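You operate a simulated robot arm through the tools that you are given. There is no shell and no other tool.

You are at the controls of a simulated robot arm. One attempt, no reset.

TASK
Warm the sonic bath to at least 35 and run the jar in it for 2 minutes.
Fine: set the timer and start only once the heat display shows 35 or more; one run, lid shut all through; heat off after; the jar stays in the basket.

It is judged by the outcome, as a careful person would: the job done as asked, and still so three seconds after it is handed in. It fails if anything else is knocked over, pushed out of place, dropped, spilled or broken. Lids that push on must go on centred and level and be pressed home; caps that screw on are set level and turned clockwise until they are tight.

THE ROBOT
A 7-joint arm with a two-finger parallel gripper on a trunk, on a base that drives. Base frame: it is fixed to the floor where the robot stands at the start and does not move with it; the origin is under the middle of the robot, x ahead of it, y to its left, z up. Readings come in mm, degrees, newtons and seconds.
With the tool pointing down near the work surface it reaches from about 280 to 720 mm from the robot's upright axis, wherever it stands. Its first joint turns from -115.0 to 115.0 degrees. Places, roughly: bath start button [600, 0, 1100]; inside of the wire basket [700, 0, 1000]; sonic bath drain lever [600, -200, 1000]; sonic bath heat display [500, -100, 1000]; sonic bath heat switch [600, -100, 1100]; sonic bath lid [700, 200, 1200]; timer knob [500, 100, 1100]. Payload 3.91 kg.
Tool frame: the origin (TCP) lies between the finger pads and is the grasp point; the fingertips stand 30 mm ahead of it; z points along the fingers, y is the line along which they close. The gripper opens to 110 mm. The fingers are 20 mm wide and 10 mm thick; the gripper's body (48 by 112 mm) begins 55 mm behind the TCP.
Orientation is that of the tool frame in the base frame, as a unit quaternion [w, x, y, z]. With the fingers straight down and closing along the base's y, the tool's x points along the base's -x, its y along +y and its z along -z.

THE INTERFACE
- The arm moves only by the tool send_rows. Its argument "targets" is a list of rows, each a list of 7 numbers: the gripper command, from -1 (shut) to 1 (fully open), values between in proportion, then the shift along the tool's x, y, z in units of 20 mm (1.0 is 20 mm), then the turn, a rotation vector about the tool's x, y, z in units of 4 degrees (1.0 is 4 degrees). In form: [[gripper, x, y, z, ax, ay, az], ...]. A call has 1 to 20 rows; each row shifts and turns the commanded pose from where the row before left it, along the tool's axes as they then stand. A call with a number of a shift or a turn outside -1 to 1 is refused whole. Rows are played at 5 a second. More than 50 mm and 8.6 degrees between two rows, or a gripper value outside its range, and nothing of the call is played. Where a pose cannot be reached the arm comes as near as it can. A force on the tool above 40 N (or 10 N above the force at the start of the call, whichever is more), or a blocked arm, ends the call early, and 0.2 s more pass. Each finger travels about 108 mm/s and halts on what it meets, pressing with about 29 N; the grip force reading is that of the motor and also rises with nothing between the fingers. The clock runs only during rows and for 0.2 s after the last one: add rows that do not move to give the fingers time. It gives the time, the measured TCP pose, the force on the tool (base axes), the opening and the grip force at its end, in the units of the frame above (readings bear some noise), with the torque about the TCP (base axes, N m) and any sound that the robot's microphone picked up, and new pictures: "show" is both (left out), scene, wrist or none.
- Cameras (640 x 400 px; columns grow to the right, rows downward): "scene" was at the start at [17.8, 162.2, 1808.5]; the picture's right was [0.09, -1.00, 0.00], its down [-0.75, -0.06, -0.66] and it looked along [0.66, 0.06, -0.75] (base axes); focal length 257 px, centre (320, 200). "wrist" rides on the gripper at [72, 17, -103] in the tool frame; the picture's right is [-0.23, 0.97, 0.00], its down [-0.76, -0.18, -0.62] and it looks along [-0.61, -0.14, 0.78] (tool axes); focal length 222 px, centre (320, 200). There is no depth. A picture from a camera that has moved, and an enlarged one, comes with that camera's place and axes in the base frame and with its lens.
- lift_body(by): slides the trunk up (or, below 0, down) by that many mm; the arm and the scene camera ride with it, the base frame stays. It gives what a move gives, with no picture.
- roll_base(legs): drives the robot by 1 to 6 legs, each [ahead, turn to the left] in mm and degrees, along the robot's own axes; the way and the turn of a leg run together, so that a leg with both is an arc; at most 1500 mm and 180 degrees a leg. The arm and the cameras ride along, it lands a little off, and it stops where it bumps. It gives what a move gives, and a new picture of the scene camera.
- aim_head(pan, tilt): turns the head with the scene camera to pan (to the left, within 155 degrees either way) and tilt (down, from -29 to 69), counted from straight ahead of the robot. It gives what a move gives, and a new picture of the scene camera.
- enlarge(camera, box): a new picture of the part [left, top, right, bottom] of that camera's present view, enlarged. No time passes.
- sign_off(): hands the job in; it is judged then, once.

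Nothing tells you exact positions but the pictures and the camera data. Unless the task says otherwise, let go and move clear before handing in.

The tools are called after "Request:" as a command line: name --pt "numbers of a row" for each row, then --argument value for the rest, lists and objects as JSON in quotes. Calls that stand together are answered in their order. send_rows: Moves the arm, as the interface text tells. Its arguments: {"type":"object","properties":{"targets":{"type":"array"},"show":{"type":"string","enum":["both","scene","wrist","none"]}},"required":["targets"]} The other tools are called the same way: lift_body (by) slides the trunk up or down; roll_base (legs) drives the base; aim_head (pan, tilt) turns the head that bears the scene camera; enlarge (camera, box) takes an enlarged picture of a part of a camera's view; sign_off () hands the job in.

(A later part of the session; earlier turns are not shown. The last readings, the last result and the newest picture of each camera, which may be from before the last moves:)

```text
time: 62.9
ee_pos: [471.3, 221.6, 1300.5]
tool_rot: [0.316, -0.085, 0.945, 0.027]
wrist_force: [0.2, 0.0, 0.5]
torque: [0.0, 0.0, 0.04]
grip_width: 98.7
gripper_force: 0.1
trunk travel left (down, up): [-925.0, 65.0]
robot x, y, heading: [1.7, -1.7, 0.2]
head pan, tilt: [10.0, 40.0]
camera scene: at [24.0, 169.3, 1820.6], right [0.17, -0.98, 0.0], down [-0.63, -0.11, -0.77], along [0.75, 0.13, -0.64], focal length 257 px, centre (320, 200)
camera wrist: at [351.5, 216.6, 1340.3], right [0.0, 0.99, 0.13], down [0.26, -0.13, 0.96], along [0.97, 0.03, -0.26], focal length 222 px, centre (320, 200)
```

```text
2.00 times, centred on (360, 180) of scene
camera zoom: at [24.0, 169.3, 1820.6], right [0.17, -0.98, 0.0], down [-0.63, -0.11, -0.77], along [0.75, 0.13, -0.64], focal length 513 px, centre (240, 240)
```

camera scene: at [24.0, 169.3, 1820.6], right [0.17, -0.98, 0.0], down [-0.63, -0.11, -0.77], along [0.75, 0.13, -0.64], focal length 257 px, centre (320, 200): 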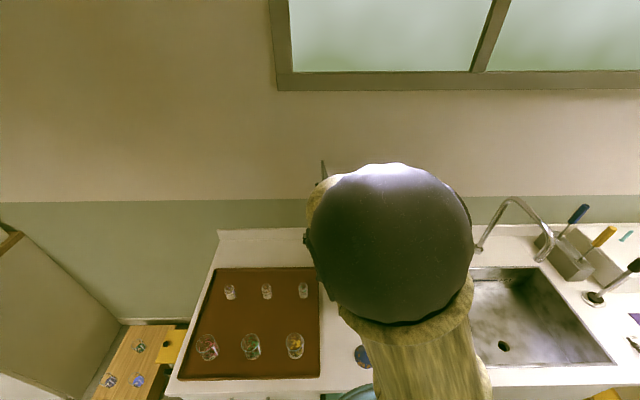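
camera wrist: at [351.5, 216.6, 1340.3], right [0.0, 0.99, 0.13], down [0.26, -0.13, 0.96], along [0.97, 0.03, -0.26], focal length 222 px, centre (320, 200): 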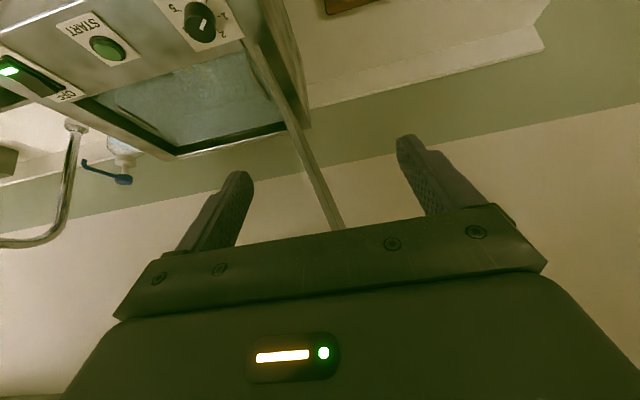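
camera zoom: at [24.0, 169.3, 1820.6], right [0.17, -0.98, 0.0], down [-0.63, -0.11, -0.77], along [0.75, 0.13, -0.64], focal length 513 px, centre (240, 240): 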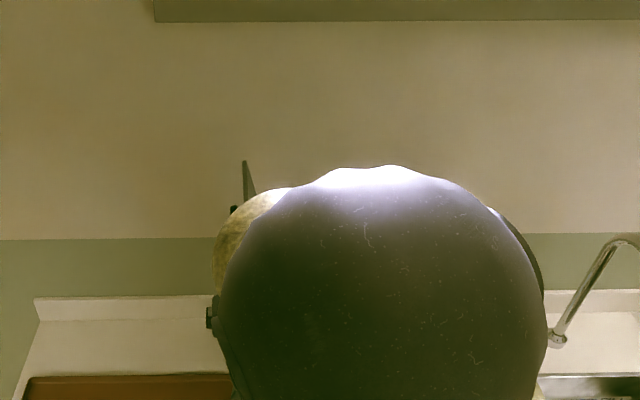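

Request:
send_rows --pt "0.8 0 0 0 0 -1 0" --pt "0.8 0 0 0 0 -1 0" --pt "0.8 0 0 0 0 -1 0" --pt "0.8 0 0 0 0 -1 0" --pt "0.8 0 0 0 0 -0.5 0" --pt "0.8 0 0 0 0 0 0" --show "wrist"

Request:
aim_head --pan 20 --tilt 40

```text
time: 64.3
ee_pos: [471.4, 223.4, 1301.9]
tool_rot: [0.46, -0.081, 0.883, 0.04]
wrist_force: [1.1, -0.6, -0.3]
torque: [0.01, 0.01, 0.01]
grip_width: 98.9
gripper_force: 0.1
trunk travel left (down, up): [-925.0, 65.0]
robot x, y, heading: [-1.9, -0.2, 0.2]
head pan, tilt: [10.0, 40.0]
camera wrist: at [344.8, 216.9, 1301.8], right [-0.05, 0.98, 0.18], down [-0.04, -0.18, 0.98], along [1.0, 0.04, 0.05], focal length 222 px, centre (320, 200)
```

wrist: 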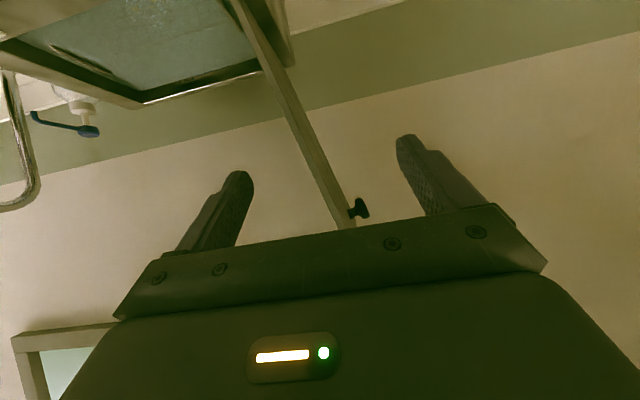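

```text
time: 65.0
ee_pos: [471.4, 222.8, 1302.0]
tool_rot: [0.459, -0.081, 0.884, 0.04]
wrist_force: [0.1, -1.0, -0.1]
torque: [0.0, -0.02, 0.02]
grip_width: 99.1
gripper_force: 0.1
trunk travel left (down, up): [-925.0, 65.0]
robot x, y, heading: [-1.3, 1.2, -0.4]
head pan, tilt: [20.0, 40.0]
camera scene: at [19.4, 184.6, 1820.5], right [0.34, -0.94, 0.0], down [-0.6, -0.22, -0.77], along [0.72, 0.26, -0.64], focal length 257 px, centre (320, 200)
```

scene: 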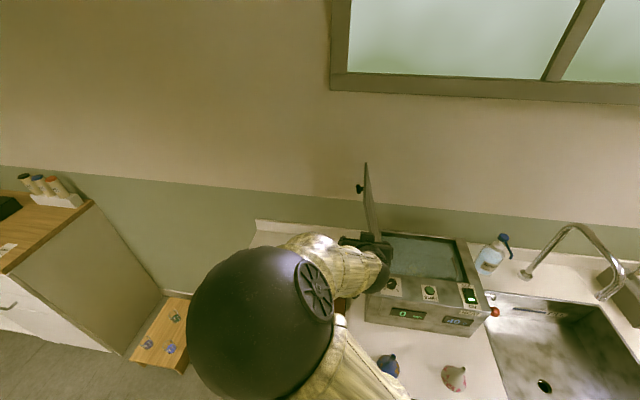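

The fork lines up with the lid's front edge. I'll advance along the bath's depth so the fingers straddle it.

Request:
send_rows --pt "0.8 -0.555 -0.03 0.803 0 0 0" --pt "0.8 -0.555 -0.03 0.803 0 0 0" --pt "0.8 -0.555 -0.03 0.803 0 0 0" --pt "0.8 -0.555 -0.03 0.803 0 0 0" --pt "0.8 -0.555 -0.03 0.803 0 0 0" --pt "0.8 0 0 0 0 0 0"

Request:
enlarge --camera "scene" --box '[310, 130, 430, 280]'

```text
time: 66.5
ee_pos: [567.0, 238.5, 1301.0]
tool_rot: [0.459, -0.082, 0.884, 0.041]
wrist_force: [0.0, -0.7, 0.7]
torque: [0.03, 0.03, 0.0]
grip_width: 98.7
gripper_force: 0.1
trunk travel left (down, up): [-925.0, 65.0]
robot x, y, heading: [-0.9, -1.3, -0.3]
head pan, tilt: [20.0, 40.0]
camera scene: at [18.6, 184.9, 1820.5], right [0.34, -0.94, 0.0], down [-0.6, -0.22, -0.77], along [0.72, 0.26, -0.64], focal length 257 px, centre (320, 200)
camera wrist: at [439.9, 231.8, 1301.6], right [-0.05, 0.98, 0.18], down [-0.04, -0.18, 0.98], along [1.0, 0.04, 0.05], focal length 222 px, centre (320, 200)
```

scene: 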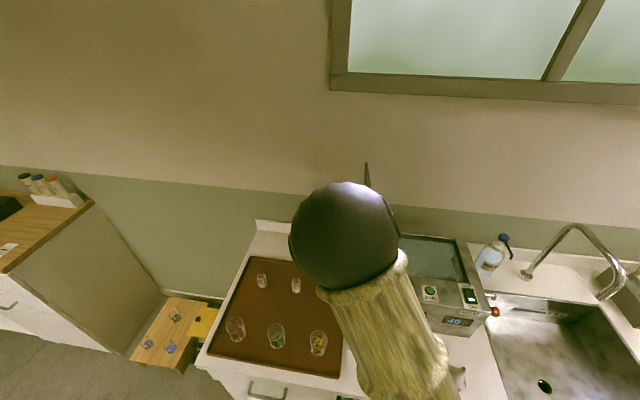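
wrist: 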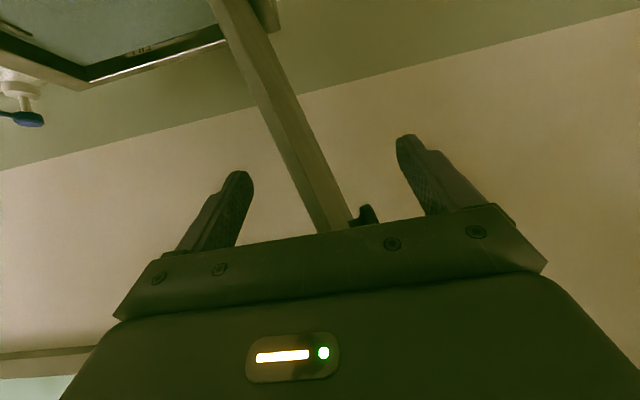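

```text
2.67 times, centred on (370, 205) of scene
camera zoom: at [18.6, 184.9, 1820.5], right [0.34, -0.94, 0.0], down [-0.6, -0.22, -0.77], along [0.72, 0.26, -0.64], focal length 684 px, centre (187, 187)
```

zoom: 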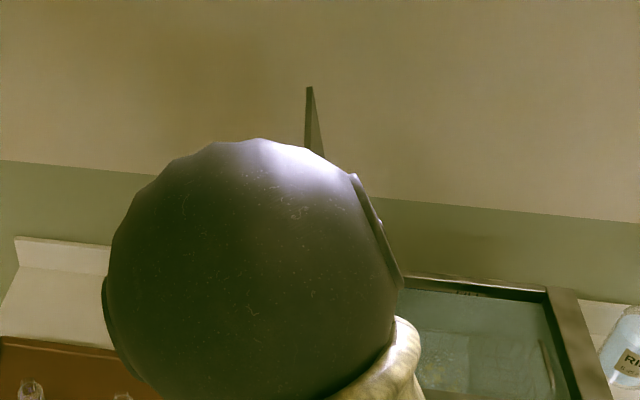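

Request:
enlarge --camera "wrist" --box '[200, 0, 440, 240]'

```text
1.67 times, centred on (320, 120) of wrist
camera zoom: at [439.9, 231.8, 1301.6], right [-0.05, 0.98, 0.18], down [-0.04, -0.18, 0.98], along [1.0, 0.04, 0.05], focal length 370 px, centre (320, 333)
```

zoom: 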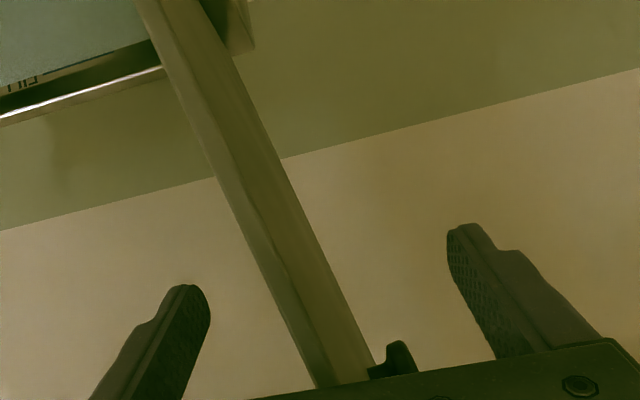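

The lid edge is between the fingers. I'll narrow the fork without gripping and check the gaps.

Request:
send_rows --pt "0.4 0 0 0 0 0 0" --pt "0.15 0 0 0 0 0 0" --pt "0.15 0 0 0 0 0 0" --show "wrist"

```text
time: 67.2
ee_pos: [568.6, 236.9, 1302.2]
tool_rot: [0.459, -0.081, 0.884, 0.04]
wrist_force: [-0.3, 0.1, 0.4]
torque: [0.02, -0.04, 0.0]
grip_width: 63.2
gripper_force: 0.2
trunk travel left (down, up): [-925.0, 65.0]
robot x, y, heading: [-2.2, 2.1, 0.1]
head pan, tilt: [20.0, 40.0]
camera wrist: at [440.3, 231.4, 1301.4], right [-0.05, 0.98, 0.18], down [-0.04, -0.18, 0.98], along [1.0, 0.04, 0.05], focal length 222 px, centre (320, 200)
```

wrist: 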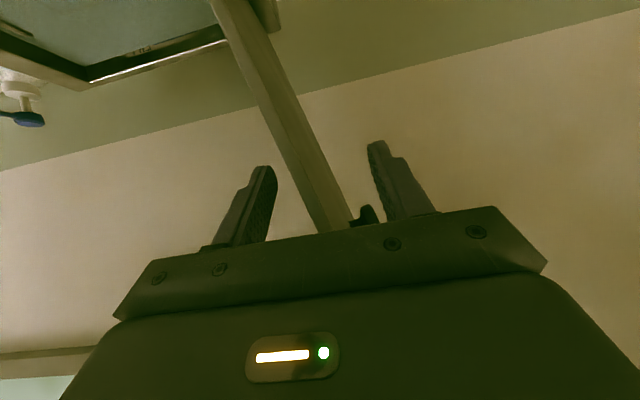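

Request:
send_rows --pt "0.15 -0.154 -0.814 -0.108 0 0 1" --pt "0.15 -0.165 -0.815 -0.075 0 0 1" --pt "0.15 -0.175 -0.815 -0.042 0 0 1" --pt "0.15 0 0 0 0 0 0" --show "wrist"

```text
time: 68.2
ee_pos: [577.3, 189.9, 1309.2]
tool_rot: [0.452, 0.012, 0.888, 0.087]
wrist_force: [-0.9, 0.7, -1.0]
torque: [-0.04, -0.02, 0.0]
grip_width: 63.3
gripper_force: 0.0
trunk travel left (down, up): [-925.0, 65.0]
robot x, y, heading: [-0.8, -2.0, 0.2]
head pan, tilt: [20.0, 40.0]
camera wrist: at [449.9, 198.8, 1312.8], right [0.08, 0.94, 0.34], down [-0.04, -0.34, 0.94], along [1.0, -0.09, 0.01], focal length 222 px, centre (320, 200)
```

wrist: 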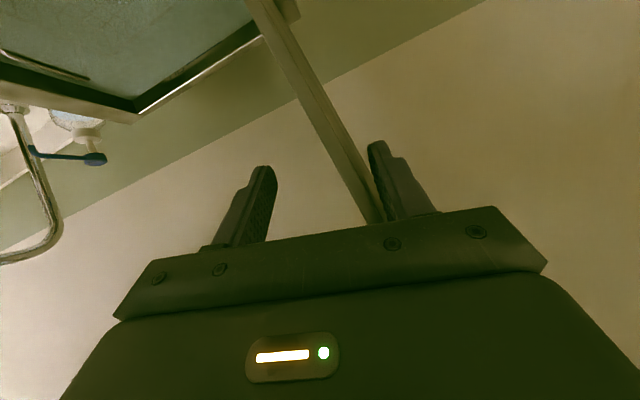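

Request:
send_rows --pt "0.15 -0.186 -0.814 -0.008 0 0 1" --pt "0.15 -0.196 -0.811 0.025 0 0 1" --pt "0.15 0 0 0 0 0 0" --show "wrist"

```text
time: 69.0
ee_pos: [583.5, 157.7, 1307.2]
tool_rot: [0.446, 0.074, 0.884, 0.119]
wrist_force: [-0.3, -0.3, 0.4]
torque: [-0.01, -0.03, 0.0]
grip_width: 63.3
gripper_force: 0.1
trunk travel left (down, up): [-925.0, 65.0]
robot x, y, heading: [0.6, -0.5, -0.1]
head pan, tilt: [20.0, 40.0]
camera wrist: at [458.6, 175.2, 1316.5], right [0.16, 0.88, 0.44], down [-0.06, -0.44, 0.9], along [0.99, -0.17, -0.02], focal length 222 px, centre (320, 200)
```

wrist: 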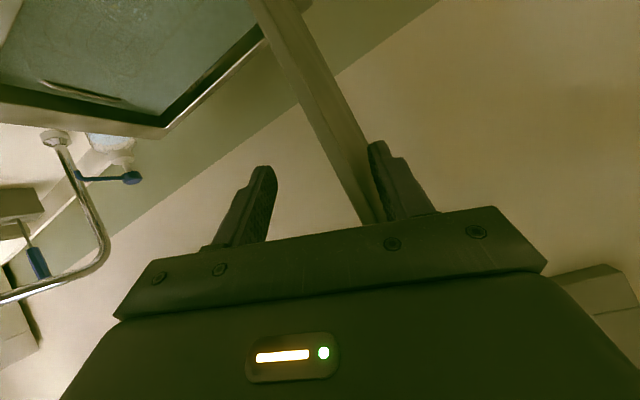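

The lid is following the fork, with almost no force on the tool. I'll keep swinging it over.

Request:
send_rows --pt "0.15 -0.205 -0.808 0.058 0 0 1" --pt "0.15 -0.215 -0.802 0.091 0 0 1" --pt "0.15 0 0 0 0 0 0" --show "wrist"

Request:
send_rows --pt "0.15 -0.222 -0.796 0.124 0 0 1" --pt "0.15 -0.23 -0.788 0.156 0 0 1" --pt "0.15 0 0 0 0 0 0" --show "wrist"

```text
time: 69.8
ee_pos: [591.7, 124.0, 1304.3]
tool_rot: [0.436, 0.136, 0.877, 0.149]
wrist_force: [-0.5, 0.4, 0.5]
torque: [0.03, -0.01, 0.03]
grip_width: 63.3
gripper_force: 0.0
trunk travel left (down, up): [-925.0, 65.0]
robot x, y, heading: [1.7, 1.2, -0.1]
head pan, tilt: [20.0, 40.0]
camera wrist: at [466.5, 150.9, 1316.7], right [0.24, 0.81, 0.54], down [-0.08, -0.53, 0.84], along [0.97, -0.24, -0.06], focal length 222 px, centre (320, 200)
```

wrist: 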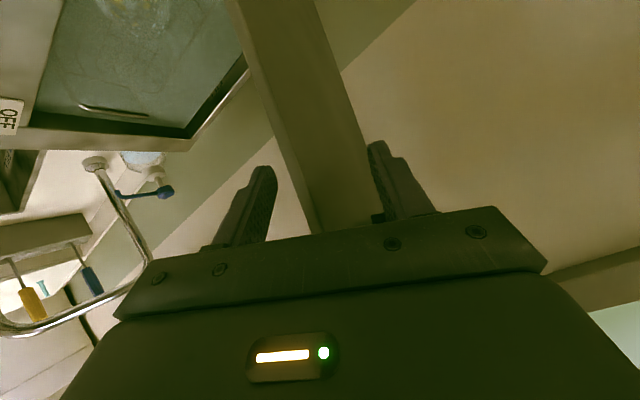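

```text
time: 70.7
ee_pos: [595.5, 93.2, 1294.7]
tool_rot: [0.425, 0.197, 0.865, 0.18]
wrist_force: [-0.1, -0.9, 0.0]
torque: [0.01, -0.03, 0.0]
grip_width: 63.6
gripper_force: 0.6
trunk travel left (down, up): [-925.0, 65.0]
robot x, y, heading: [2.8, 0.7, 0.0]
head pan, tilt: [20.0, 40.0]
camera wrist: at [474.9, 127.9, 1313.5], right [0.31, 0.72, 0.62], down [-0.11, -0.62, 0.78], along [0.94, -0.31, -0.11], focal length 222 px, centre (320, 200)
```

wrist: 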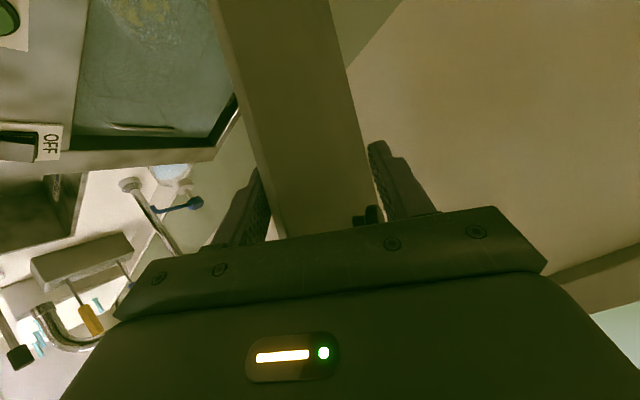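

Request:
send_rows --pt "0.15 -0.236 -0.779 0.187 0 0 1" --pt "0.15 -0.24 -0.77 0.218 0 0 1" --pt "0.15 0 0 0 0 0 0" --show "wrist"

Request:
aim_head --pan 5 --tilt 48

Request:
enlarge --camera "scene" --box '[290, 80, 450, 280]'

Request:
enlarge --camera "wrist" --box '[180, 0, 440, 240]'

```text
time: 71.5
ee_pos: [598.4, 63.3, 1280.9]
tool_rot: [0.411, 0.257, 0.849, 0.21]
wrist_force: [-0.8, -1.7, 0.3]
torque: [0.0, -0.03, 0.0]
grip_width: 63.8
gripper_force: 0.5
trunk travel left (down, up): [-925.0, 65.0]
robot x, y, heading: [-0.4, -0.7, -0.1]
head pan, tilt: [20.0, 40.0]
camera wrist: at [482.4, 105.1, 1305.8], right [0.38, 0.62, 0.69], down [-0.14, -0.69, 0.71], along [0.91, -0.37, -0.17], focal length 222 px, centre (320, 200)
```

wrist: 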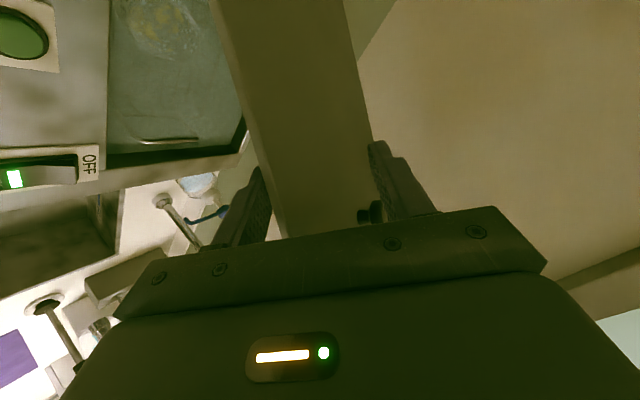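

```text
time: 72.2
ee_pos: [598.6, 61.5, 1279.9]
tool_rot: [0.411, 0.256, 0.85, 0.21]
wrist_force: [-0.2, -0.6, -1.9]
torque: [-0.02, 0.01, 0.01]
grip_width: 64.0
gripper_force: 0.8
trunk travel left (down, up): [-925.0, 65.0]
robot x, y, heading: [1.9, 1.5, 0.1]
head pan, tilt: [5.0, 48.0]
camera scene: at [18.1, 162.2, 1809.1], right [0.09, -1.0, 0.0], down [-0.74, -0.07, -0.67], along [0.67, 0.06, -0.74], focal length 257 px, centre (320, 200)
```

scene: 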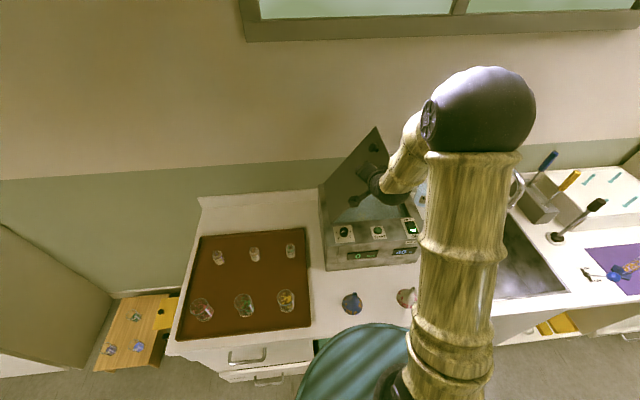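

```text
2.00 times, centred on (370, 180) of scene
camera zoom: at [18.1, 162.2, 1809.1], right [0.09, -1.0, 0.0], down [-0.74, -0.07, -0.67], along [0.67, 0.06, -0.74], focal length 513 px, centre (220, 240)
```

zoom: 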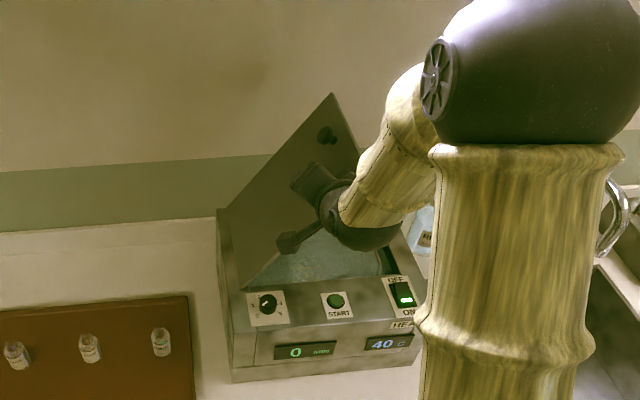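

```text
1.67 times, centred on (310, 120) of wrist
camera zoom: at [482.5, 105.0, 1305.7], right [0.38, 0.62, 0.69], down [-0.14, -0.69, 0.71], along [0.91, -0.37, -0.17], focal length 370 px, centre (337, 333)
```

zoom: 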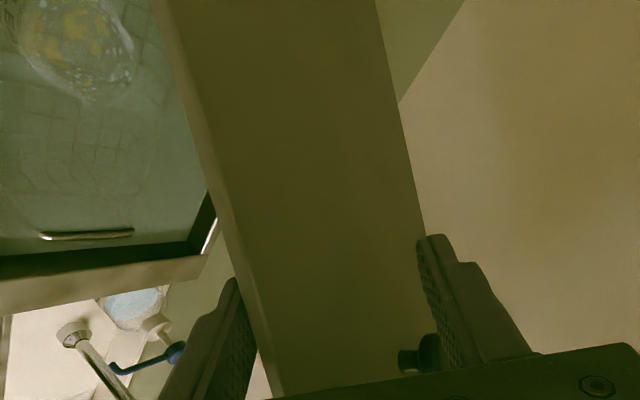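

The lid now rests on the supporting finger at about 65°. I'll keep lowering it.

Request:
send_rows --pt "0.15 -0.245 -0.76 0.247 0 0 1" --pt "0.15 -0.246 -0.749 0.275 0 0 1" --pt "0.15 -0.246 -0.739 0.301 0 0 1" --pt "0.15 0 0 0 0 0 0"

Request:
enlarge --camera "scene" --box '[290, 80, 450, 280]'

```text
time: 73.2
ee_pos: [607.5, 22.5, 1251.1]
tool_rot: [0.387, 0.344, 0.818, 0.251]
wrist_force: [-1.4, -0.8, -0.3]
torque: [-0.02, 0.01, -0.01]
grip_width: 64.4
gripper_force: 0.7
trunk travel left (down, up): [-925.0, 65.0]
robot x, y, heading: [-0.6, 3.7, 0.0]
head pan, tilt: [5.0, 48.0]
camera scene: at [17.7, 162.7, 1809.1], right [0.09, -1.0, 0.0], down [-0.74, -0.07, -0.67], along [0.67, 0.06, -0.74], focal length 257 px, centre (320, 200)
camera wrist: at [497.0, 73.2, 1287.6], right [0.46, 0.45, 0.76], down [-0.21, -0.78, 0.59], along [0.86, -0.44, -0.27], focal length 222 px, centre (320, 200)
```

scene: 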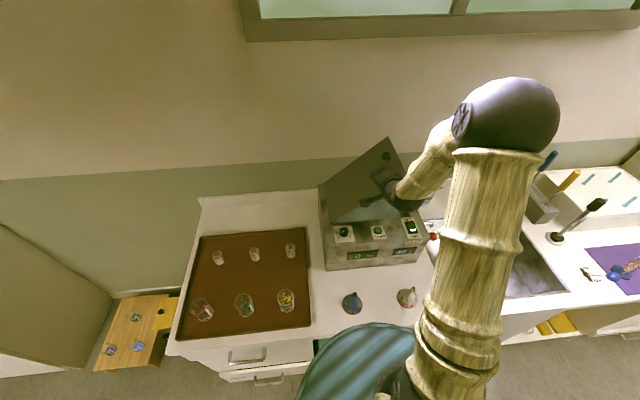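
wrist: 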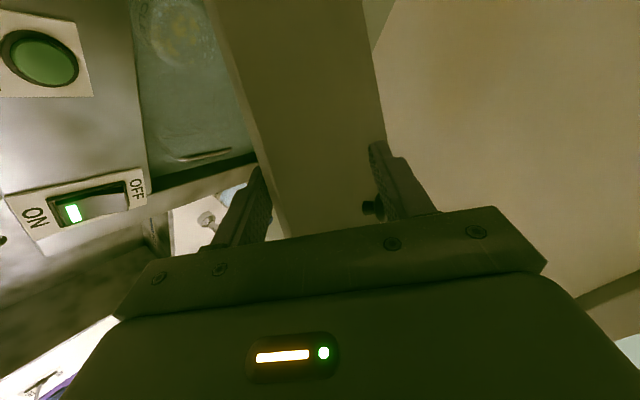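

```text
2.00 times, centred on (370, 180) of scene
camera zoom: at [17.7, 162.7, 1809.1], right [0.09, -1.0, 0.0], down [-0.74, -0.07, -0.67], along [0.67, 0.06, -0.74], focal length 513 px, centre (220, 240)
```

zoom: 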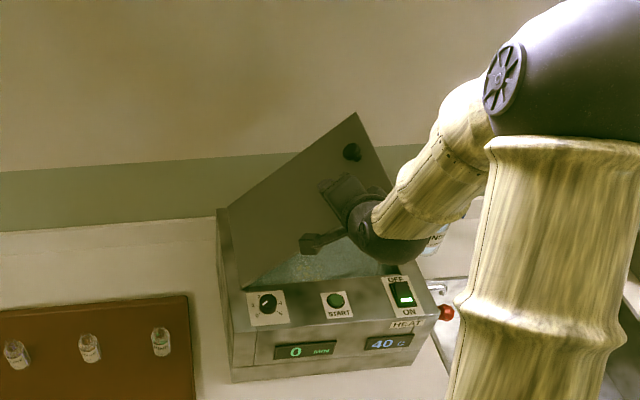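

Request:
send_rows --pt "0.15 -0.246 -0.727 0.327 0 0 1" --pt "0.15 -0.243 -0.718 0.35 0 0 1" --pt "0.15 -0.239 -0.708 0.373 0 0 1" --pt "0.15 0 0 0 0 0 0"

Request:
enlarge --camera "scene" --box '[290, 80, 450, 280]'

```text
time: 74.2
ee_pos: [614.0, -12.0, 1214.0]
tool_rot: [0.359, 0.428, 0.777, 0.29]
wrist_force: [-1.9, -0.9, -1.0]
torque: [-0.04, 0.02, 0.0]
grip_width: 64.1
gripper_force: 0.8
trunk travel left (down, up): [-925.0, 65.0]
robot x, y, heading: [-2.9, -1.4, -0.2]
head pan, tilt: [5.0, 48.0]
camera scene: at [17.7, 162.5, 1809.1], right [0.09, -1.0, 0.0], down [-0.74, -0.07, -0.67], along [0.67, 0.06, -0.74], focal length 257 px, centre (320, 200)
camera wrist: at [511.3, 44.5, 1263.8], right [0.53, 0.26, 0.81], down [-0.3, -0.84, 0.46], along [0.79, -0.48, -0.37], focal length 222 px, centre (320, 200)
```

scene: 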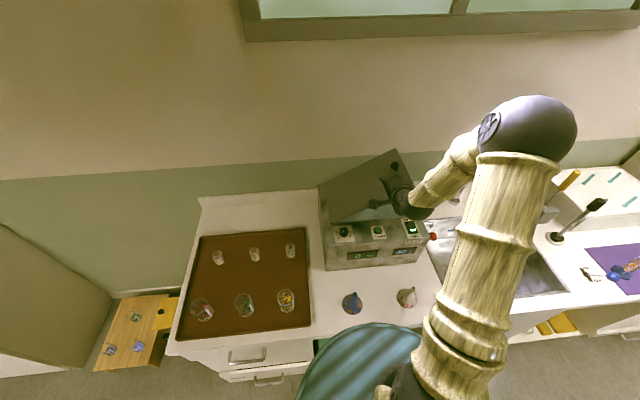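
wrist: 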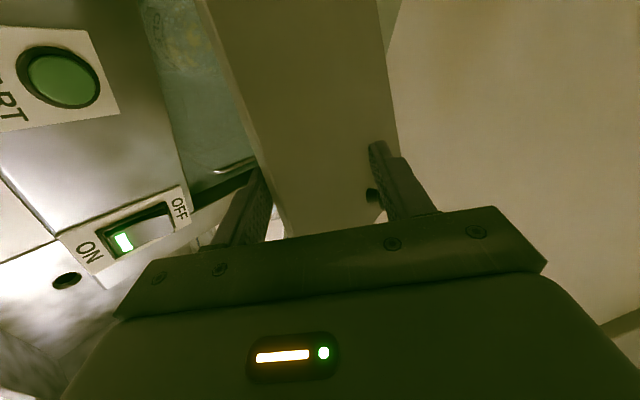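

```text
2.00 times, centred on (370, 180) of scene
camera zoom: at [17.7, 162.5, 1809.1], right [0.09, -1.0, 0.0], down [-0.74, -0.07, -0.67], along [0.67, 0.06, -0.74], focal length 513 px, centre (220, 240)
```

zoom: 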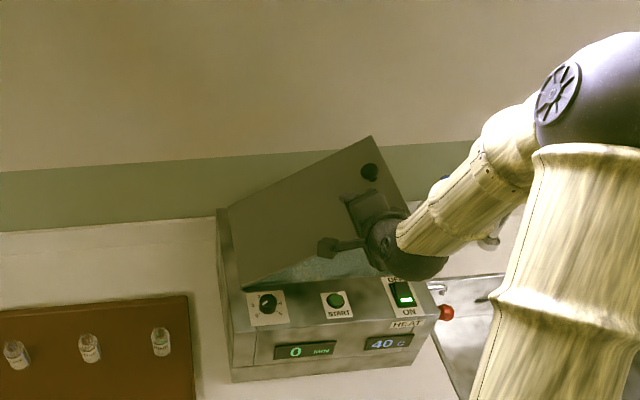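

Request:
send_rows --pt "0.15 -0.234 -0.699 0.393 0 0 1" --pt "0.15 -0.228 -0.691 0.411 0 0 1" --pt "0.15 -0.221 -0.683 0.427 0 0 1" --pt "0.15 0 0 0 0 0 0"

Request:
enlarge --camera "scene" --box '[290, 120, 450, 280]'

Request:
enlarge --camera "wrist" --box '[150, 50, 440, 260]'

```text
time: 75.2
ee_pos: [620.3, -38.1, 1171.5]
tool_rot: [0.327, 0.507, 0.728, 0.326]
wrist_force: [-1.5, -1.1, -1.5]
torque: [-0.04, 0.03, 0.03]
grip_width: 64.1
gripper_force: 0.7
trunk travel left (down, up): [-925.0, 65.0]
robot x, y, heading: [0.4, 2.1, -0.0]
head pan, tilt: [5.0, 48.0]
camera scene: at [17.8, 162.4, 1809.1], right [0.09, -1.0, 0.0], down [-0.74, -0.06, -0.67], along [0.67, 0.06, -0.74], focal length 257 px, centre (320, 200)
camera wrist: at [525.7, 20.8, 1233.4], right [0.57, 0.05, 0.82], down [-0.39, -0.86, 0.33], along [0.72, -0.5, -0.47], focal length 222 px, centre (320, 200)
```

scene: 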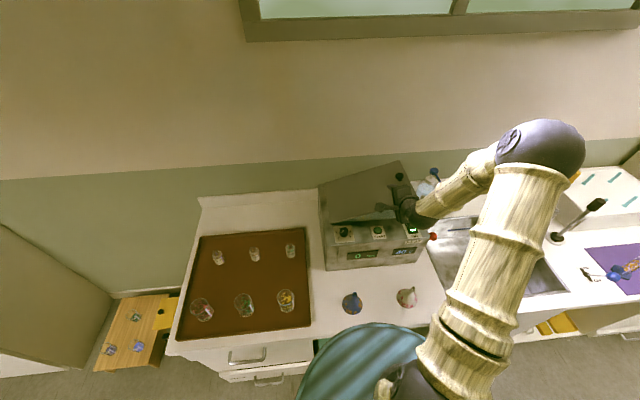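
wrist: 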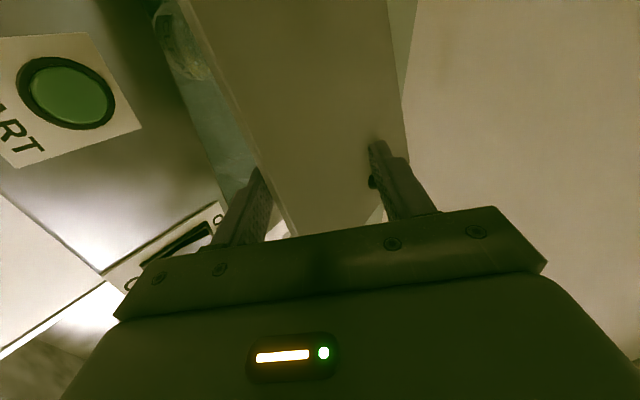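

```text
2.50 times, centred on (370, 200) of scene
camera zoom: at [17.8, 162.4, 1809.1], right [0.09, -1.0, 0.0], down [-0.74, -0.06, -0.67], along [0.67, 0.06, -0.74], focal length 642 px, centre (195, 200)
```

zoom: 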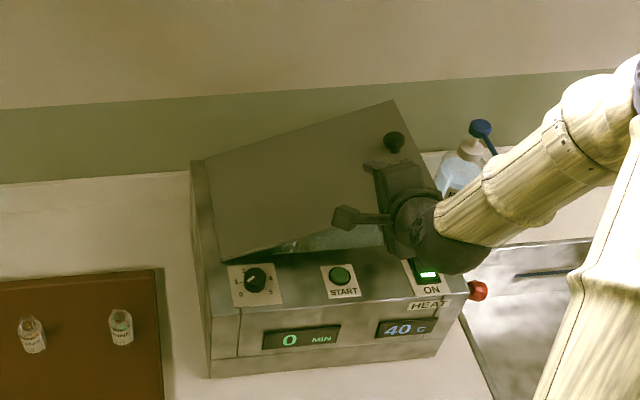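

```text
1.90 times, centred on (295, 155) of wrist
camera zoom: at [525.7, 20.8, 1233.4], right [0.57, 0.05, 0.82], down [-0.39, -0.86, 0.33], along [0.72, -0.5, -0.47], focal length 423 px, centre (368, 286)
```

zoom: 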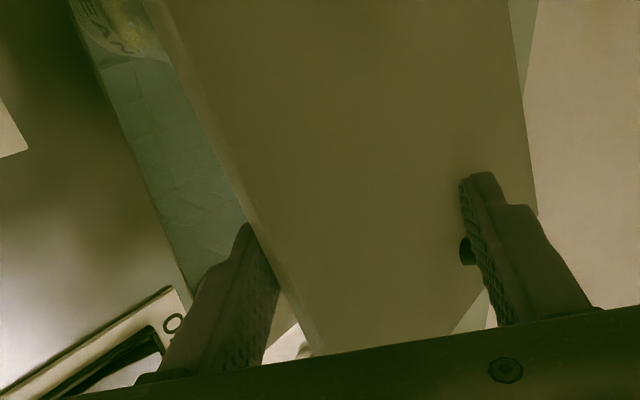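

The lid is at roughly 20°. I'll do two more arc steps and check.

Request:
send_rows --pt "0.15 -0.211 -0.677 0.441 0 0 1" --pt "0.15 -0.203 -0.672 0.453 0 0 0" --pt "0.15 0 0 0 0 0 0"

Request:
enlarge --camera "scene" --box '[290, 120, 450, 280]'

Request:
enlarge --camera "wrist" --box '[150, 50, 440, 260]'

```text
time: 76.0
ee_pos: [621.4, -49.8, 1139.6]
tool_rot: [0.315, 0.531, 0.711, 0.338]
wrist_force: [-1.7, 0.9, -2.1]
torque: [0.03, 0.02, 0.05]
grip_width: 64.2
gripper_force: 0.8
trunk travel left (down, up): [-925.0, 65.0]
robot x, y, heading: [-2.2, 0.6, -0.1]
head pan, tilt: [5.0, 48.0]
camera scene: at [18.0, 162.3, 1809.1], right [0.09, -1.0, 0.0], down [-0.74, -0.06, -0.67], along [0.67, 0.06, -0.74], focal length 257 px, centre (320, 200)
camera wrist: at [530.5, 9.3, 1205.7], right [0.58, -0.02, 0.81], down [-0.42, -0.86, 0.28], along [0.7, -0.5, -0.51], focal length 222 px, centre (320, 200)
```

scene: 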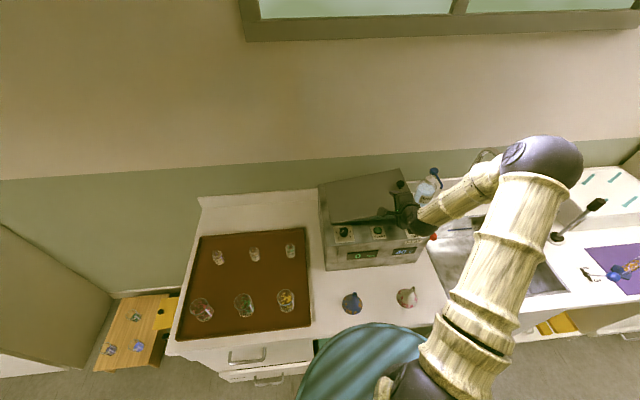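
wrist: 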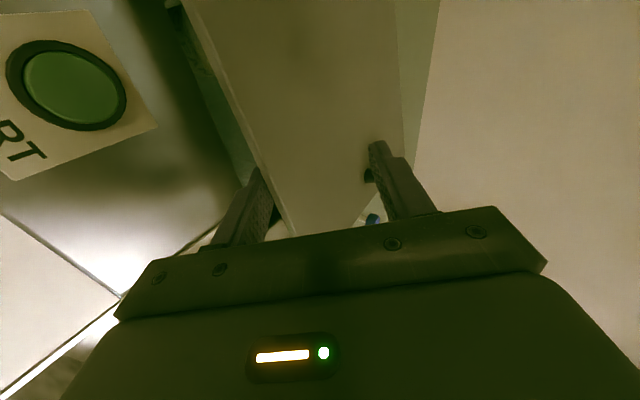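

```text
2.50 times, centred on (370, 200) of scene
camera zoom: at [18.0, 162.3, 1809.1], right [0.09, -1.0, 0.0], down [-0.74, -0.06, -0.67], along [0.67, 0.06, -0.74], focal length 642 px, centre (195, 200)
```

zoom: 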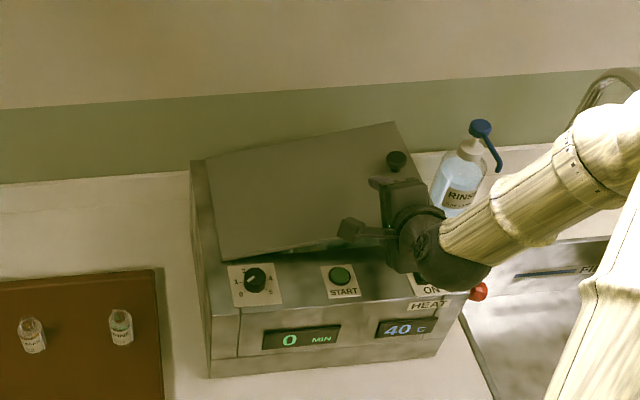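

```text
1.90 times, centred on (295, 155) of wrist
camera zoom: at [530.5, 9.3, 1205.7], right [0.58, -0.02, 0.81], down [-0.42, -0.86, 0.28], along [0.7, -0.5, -0.51], focal length 423 px, centre (368, 286)
```

zoom: 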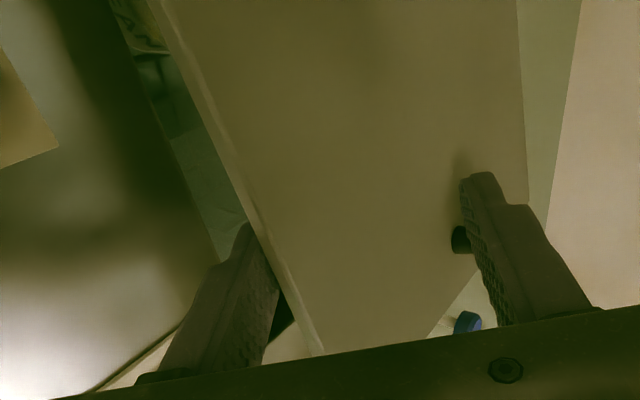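

Request:
send_rows --pt "0.15 0.02 -0.2 0.145 0 0 0" --pt "0.15 0.02 -0.2 0.145 0 0 0" --pt "0.15 0 0 0 0 0 0" --show "wrist"

Request:
enlarge --camera "wrist" --box '[150, 50, 440, 260]'

```text
time: 76.8
ee_pos: [622.8, -49.2, 1130.8]
tool_rot: [0.315, 0.532, 0.71, 0.337]
wrist_force: [-0.3, -0.6, -0.8]
torque: [-0.02, 0.03, 0.01]
grip_width: 64.1
gripper_force: 1.2
trunk travel left (down, up): [-925.0, 65.0]
robot x, y, heading: [-2.5, 3.1, -0.1]
head pan, tilt: [5.0, 48.0]
camera wrist: at [531.0, 9.2, 1196.9], right [0.58, -0.02, 0.81], down [-0.42, -0.86, 0.28], along [0.7, -0.5, -0.51], focal length 222 px, centre (320, 200)
```

wrist: 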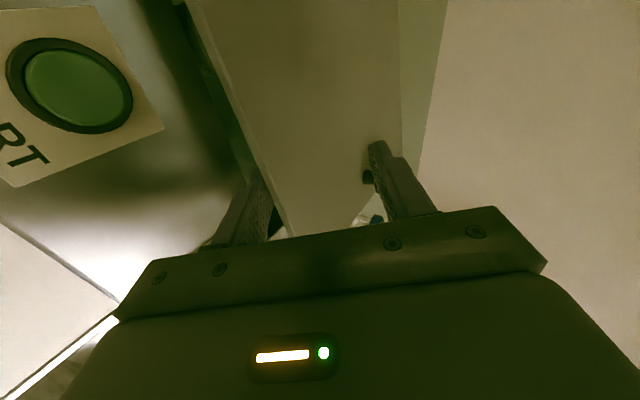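

```text
1.90 times, centred on (295, 155) of wrist
camera zoom: at [531.0, 9.2, 1196.9], right [0.58, -0.02, 0.81], down [-0.42, -0.86, 0.28], along [0.7, -0.5, -0.51], focal length 423 px, centre (368, 286)
```

zoom: 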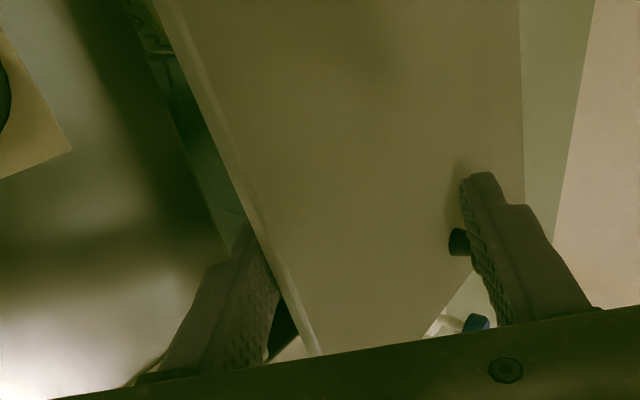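

Request:
send_rows --pt "0.15 0.014 -0.12 0.088 0 0 0" --pt "0.15 0.014 -0.12 0.088 0 0 0" --pt "0.15 0.028 -0.285 -0.41 0 0 0" --pt "0.15 0.028 -0.285 -0.41 0 0 0" --pt "0.15 0 0 0 0 0 0"

Request:
enlarge --camera "scene" --box '[290, 120, 450, 280]'

Request:
enlarge --camera "wrist" --box '[150, 50, 440, 260]'

```text
time: 78.0
ee_pos: [601.9, -52.7, 1124.7]
tool_rot: [0.315, 0.532, 0.711, 0.337]
wrist_force: [-0.7, -0.7, -1.8]
torque: [-0.04, 0.03, -0.05]
grip_width: 63.8
gripper_force: 1.1
trunk travel left (down, up): [-925.0, 65.0]
robot x, y, heading: [-2.5, -0.9, -0.1]
head pan, tilt: [5.0, 48.0]
camera scene: at [18.3, 162.2, 1809.1], right [0.09, -1.0, 0.0], down [-0.74, -0.06, -0.67], along [0.67, 0.06, -0.74], focal length 257 px, centre (320, 200)
camera wrist: at [510.7, 6.0, 1191.3], right [0.58, -0.02, 0.81], down [-0.42, -0.86, 0.28], along [0.7, -0.5, -0.51], focal length 222 px, centre (320, 200)
```

scene: 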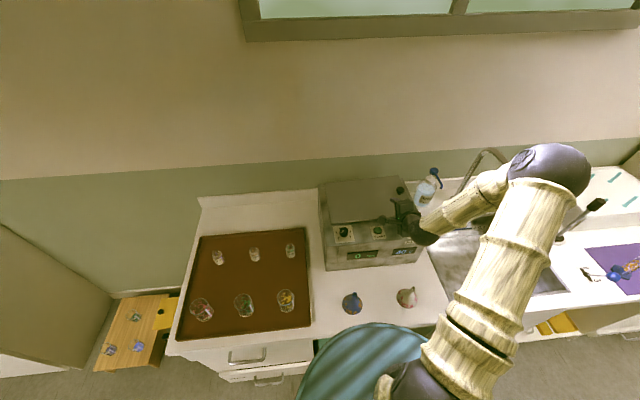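
wrist: 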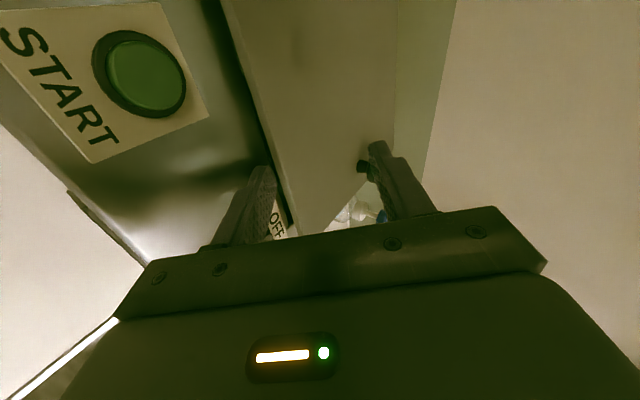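

```text
2.50 times, centred on (370, 200) of scene
camera zoom: at [18.3, 162.2, 1809.1], right [0.09, -1.0, 0.0], down [-0.74, -0.06, -0.67], along [0.67, 0.06, -0.74], focal length 642 px, centre (195, 200)
```

zoom: 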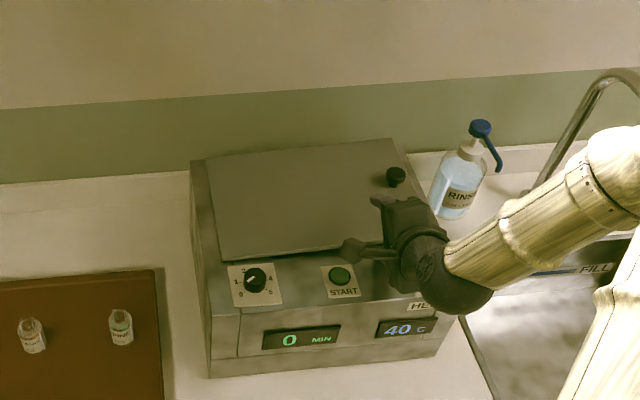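

```text
1.90 times, centred on (295, 155) of wrist
camera zoom: at [510.7, 6.0, 1191.3], right [0.58, -0.02, 0.81], down [-0.42, -0.86, 0.28], along [0.7, -0.5, -0.51], focal length 423 px, centre (368, 286)
```

zoom: 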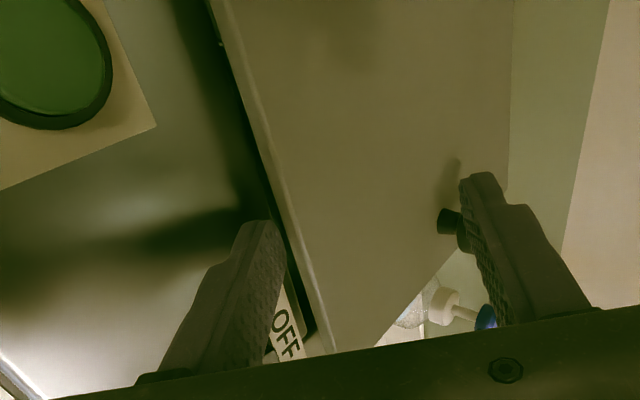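

The lid has slid down and looks nearly closed. I'll withdraw fully and check.

Request:
send_rows --pt "0.15 0.055 -0.571 -0.82 0 0 0" --pt "0.15 0.055 -0.571 -0.82 0 0 0" --pt "0.15 0.055 -0.571 -0.82 0 0 0" --pt "0.15 -0.089 0.815 -0.575 0 0 0" --pt "0.15 -0.089 0.815 -0.575 0 0 0" --pt "0.15 -0.089 0.815 -0.575 0 0 0" --pt "0.15 -0.089 0.815 -0.575 0 0 0" --pt "0.15 -0.089 0.815 -0.575 0 0 0" --pt "0.15 -0.089 0.815 -0.575 0 0 0" --pt "0.15 0 0 0 0 0 0"

Request:
enlarge --camera "scene" --box '[310, 160, 440, 280]'

Request:
enlarge --camera "wrist" --box '[0, 0, 440, 260]'

```text
time: 80.2
ee_pos: [542.8, -62.6, 1245.8]
tool_rot: [0.314, 0.531, 0.711, 0.337]
wrist_force: [0.1, 0.1, 1.0]
torque: [0.02, -0.01, 0.03]
grip_width: 63.3
gripper_force: 0.1
trunk travel left (down, up): [-925.0, 65.0]
robot x, y, heading: [-2.6, -0.5, -0.2]
head pan, tilt: [5.0, 48.0]
camera scene: at [18.7, 162.0, 1809.1], right [0.09, -1.0, 0.0], down [-0.74, -0.06, -0.67], along [0.67, 0.06, -0.74], focal length 257 px, centre (320, 200)
camera wrist: at [452.1, -4.6, 1311.3], right [0.58, -0.02, 0.81], down [-0.42, -0.86, 0.28], along [0.7, -0.5, -0.51], focal length 222 px, centre (320, 200)
```

scene: 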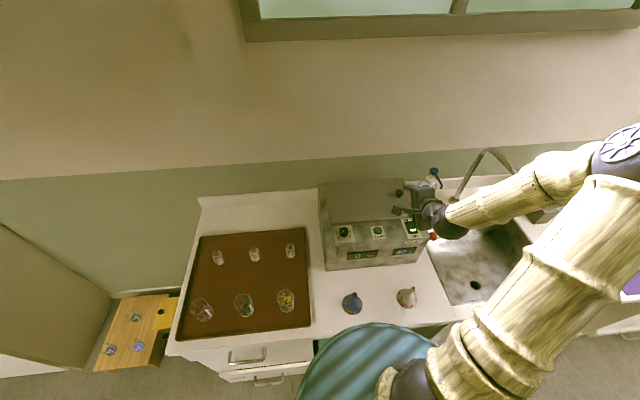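
wrist: 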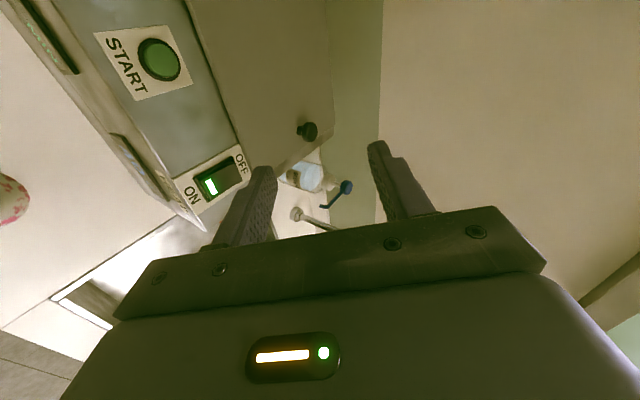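

```text
3.33 times, centred on (375, 220) of scene
camera zoom: at [18.7, 162.0, 1809.1], right [0.09, -1.0, 0.0], down [-0.74, -0.06, -0.67], along [0.67, 0.06, -0.74], focal length 856 px, centre (137, 133)
```

zoom: 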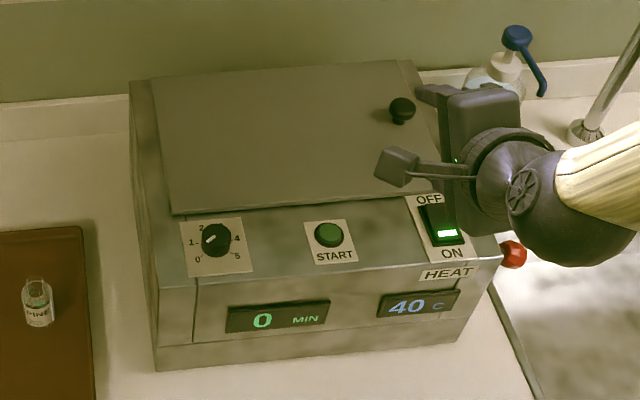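

```text
1.45 times, centred on (220, 130) of wrist
camera zoom: at [452.1, -4.6, 1311.3], right [0.58, -0.02, 0.81], down [-0.42, -0.86, 0.28], along [0.7, -0.5, -0.51], focal length 323 px, centre (466, 302)
```

zoom: 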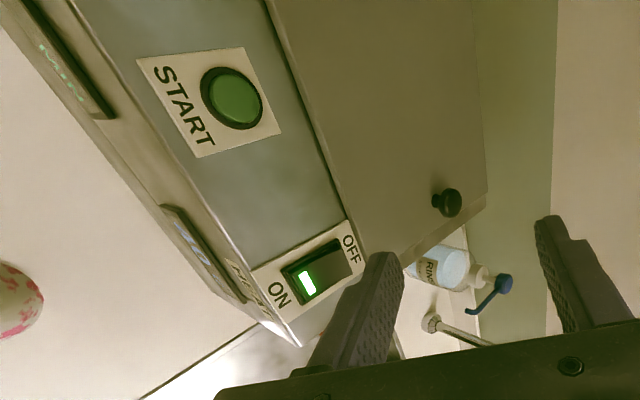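

The lid looks closed. I'll roll and pitch the tool back to straight down, then press the lid lightly to make sure.

Request:
send_rows --pt "0.15 0 0 0 0 0 -1" --pt "0.15 0 0 0 0 0 -1" --pt "0.15 0 0 0 0 0 -1" --pt "0.15 0 0 0 0 0 -1" --pt "0.15 0 0 0 0 0 -1" --pt "0.15 0 0 0 0 0 -1" --pt "0.15 0 0 0 0 0 -1" --pt "0.15 0 0 0 0 0 -1" --pt "0.15 0 0 0 0 0 -1" --pt "0.15 0 0 0 0 0 -1" --pt "0.15 0 0 0 0 0 -1" --pt "0.15 0 0 0 0 0 -1" --pt "0.15 0 0 0 0 0 -1" --pt "0.15 0 0 0 0 0 -1" --pt "0.15 0 0 0 0 0 -1" --pt "0.15 0 0 0 0 0 -1" --pt "0.15 0 0 0 0 0 -1" --pt "0.15 0 0 0 0 0 -1" --pt "0.15 0 0 0 0 0 -1" --pt "0.15 0 0 0 0 0 -1" --show "none"

Request:
send_rows --pt "0.15 0 0 0 0 0 -1" --pt "0.15 0 0 0 0 1 0" --pt "0.15 0 0 0 0 1 0" --pt "0.15 0 0 0 0 1 0" --pt "0.15 0 0 0 0 1 0" --pt "0.15 0 0 0 0 1 0" --pt "0.15 0 0 0 0 1 0" --pt "0.15 0 0 0 0 1 0" --pt "0.15 0 0 0 0 1 0" --pt "0.15 0 0 0 0 1 0" --pt "0.15 0 0 0 0 1 0" --pt "0.15 0 0 0 0 1 0" --pt "0.15 0 0 0 0 1 0" --pt "0.15 0 0 0 0 1 0" --pt "0.15 0 0 0 0 0.75 0" --pt "-1 0 0 0 0 0 0" --pt "-1 0 0 0 0 0 0" --pt "-1 0 0 0 0 0 0"

Request:
enlarge --camera "wrist" --box '[180, 0, 500, 220]'

```text
time: 84.4
ee_pos: [544.7, -64.5, 1245.8]
tool_rot: [0.457, -0.05, 0.886, 0.055]
wrist_force: [-0.2, -0.2, 0.9]
torque: [0.0, -0.01, 0.01]
grip_width: 63.4
gripper_force: 0.1
trunk travel left (down, up): [-925.0, 65.0]
robot x, y, heading: [-2.0, -2.3, 0.0]
head pan, tilt: [5.0, 48.0]
```

```text
time: 88.2
ee_pos: [542.4, -63.9, 1244.4]
tool_rot: [-0.001, -0.09, 0.996, -0.002]
wrist_force: [0.2, 0.3, 0.0]
torque: [-0.02, 0.01, 0.01]
grip_width: 0.0
gripper_force: 28.8
trunk travel left (down, up): [-925.0, 65.0]
robot x, y, heading: [3.4, -0.9, -0.1]
head pan, tilt: [5.0, 48.0]
camera scene: at [18.0, 162.2, 1809.1], right [0.09, -1.0, 0.0], down [-0.74, -0.06, -0.67], along [0.67, 0.06, -0.74], focal length 257 px, centre (320, 200)
camera wrist: at [469.0, -59.5, 1348.0], right [0.05, 1.0, 0.0], down [0.78, -0.04, 0.62], along [0.62, -0.03, -0.78], focal length 222 px, centre (320, 200)
```

scene: 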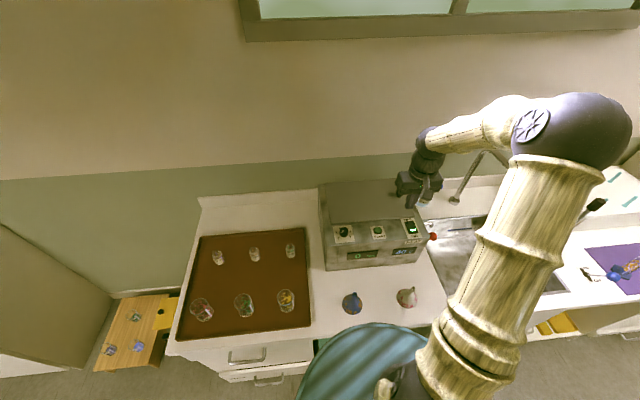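
wrist: 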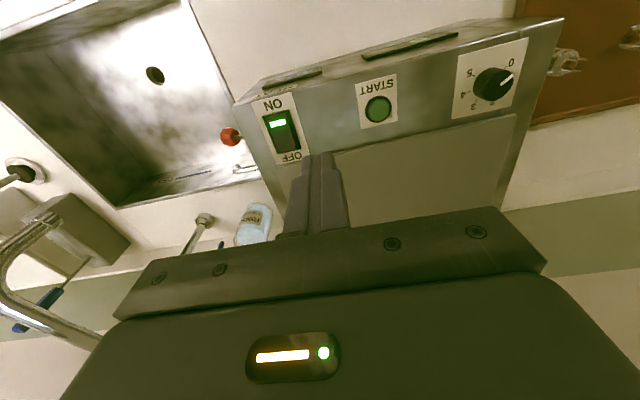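

```text
1.82 times, centred on (340, 110) of wrist
camera zoom: at [469.0, -59.5, 1348.0], right [0.05, 1.0, 0.0], down [0.78, -0.04, 0.62], along [0.62, -0.03, -0.78], focal length 404 px, centre (284, 364)
```

zoom: 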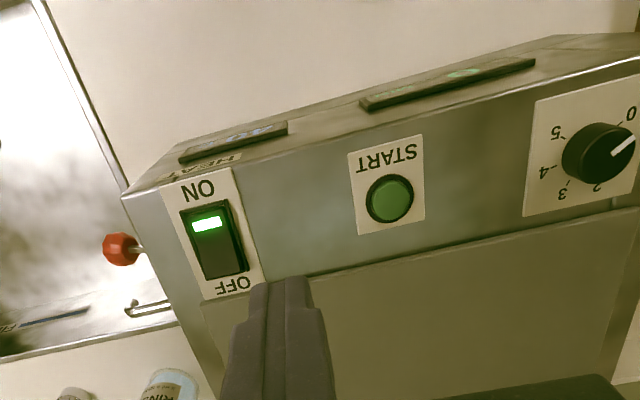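

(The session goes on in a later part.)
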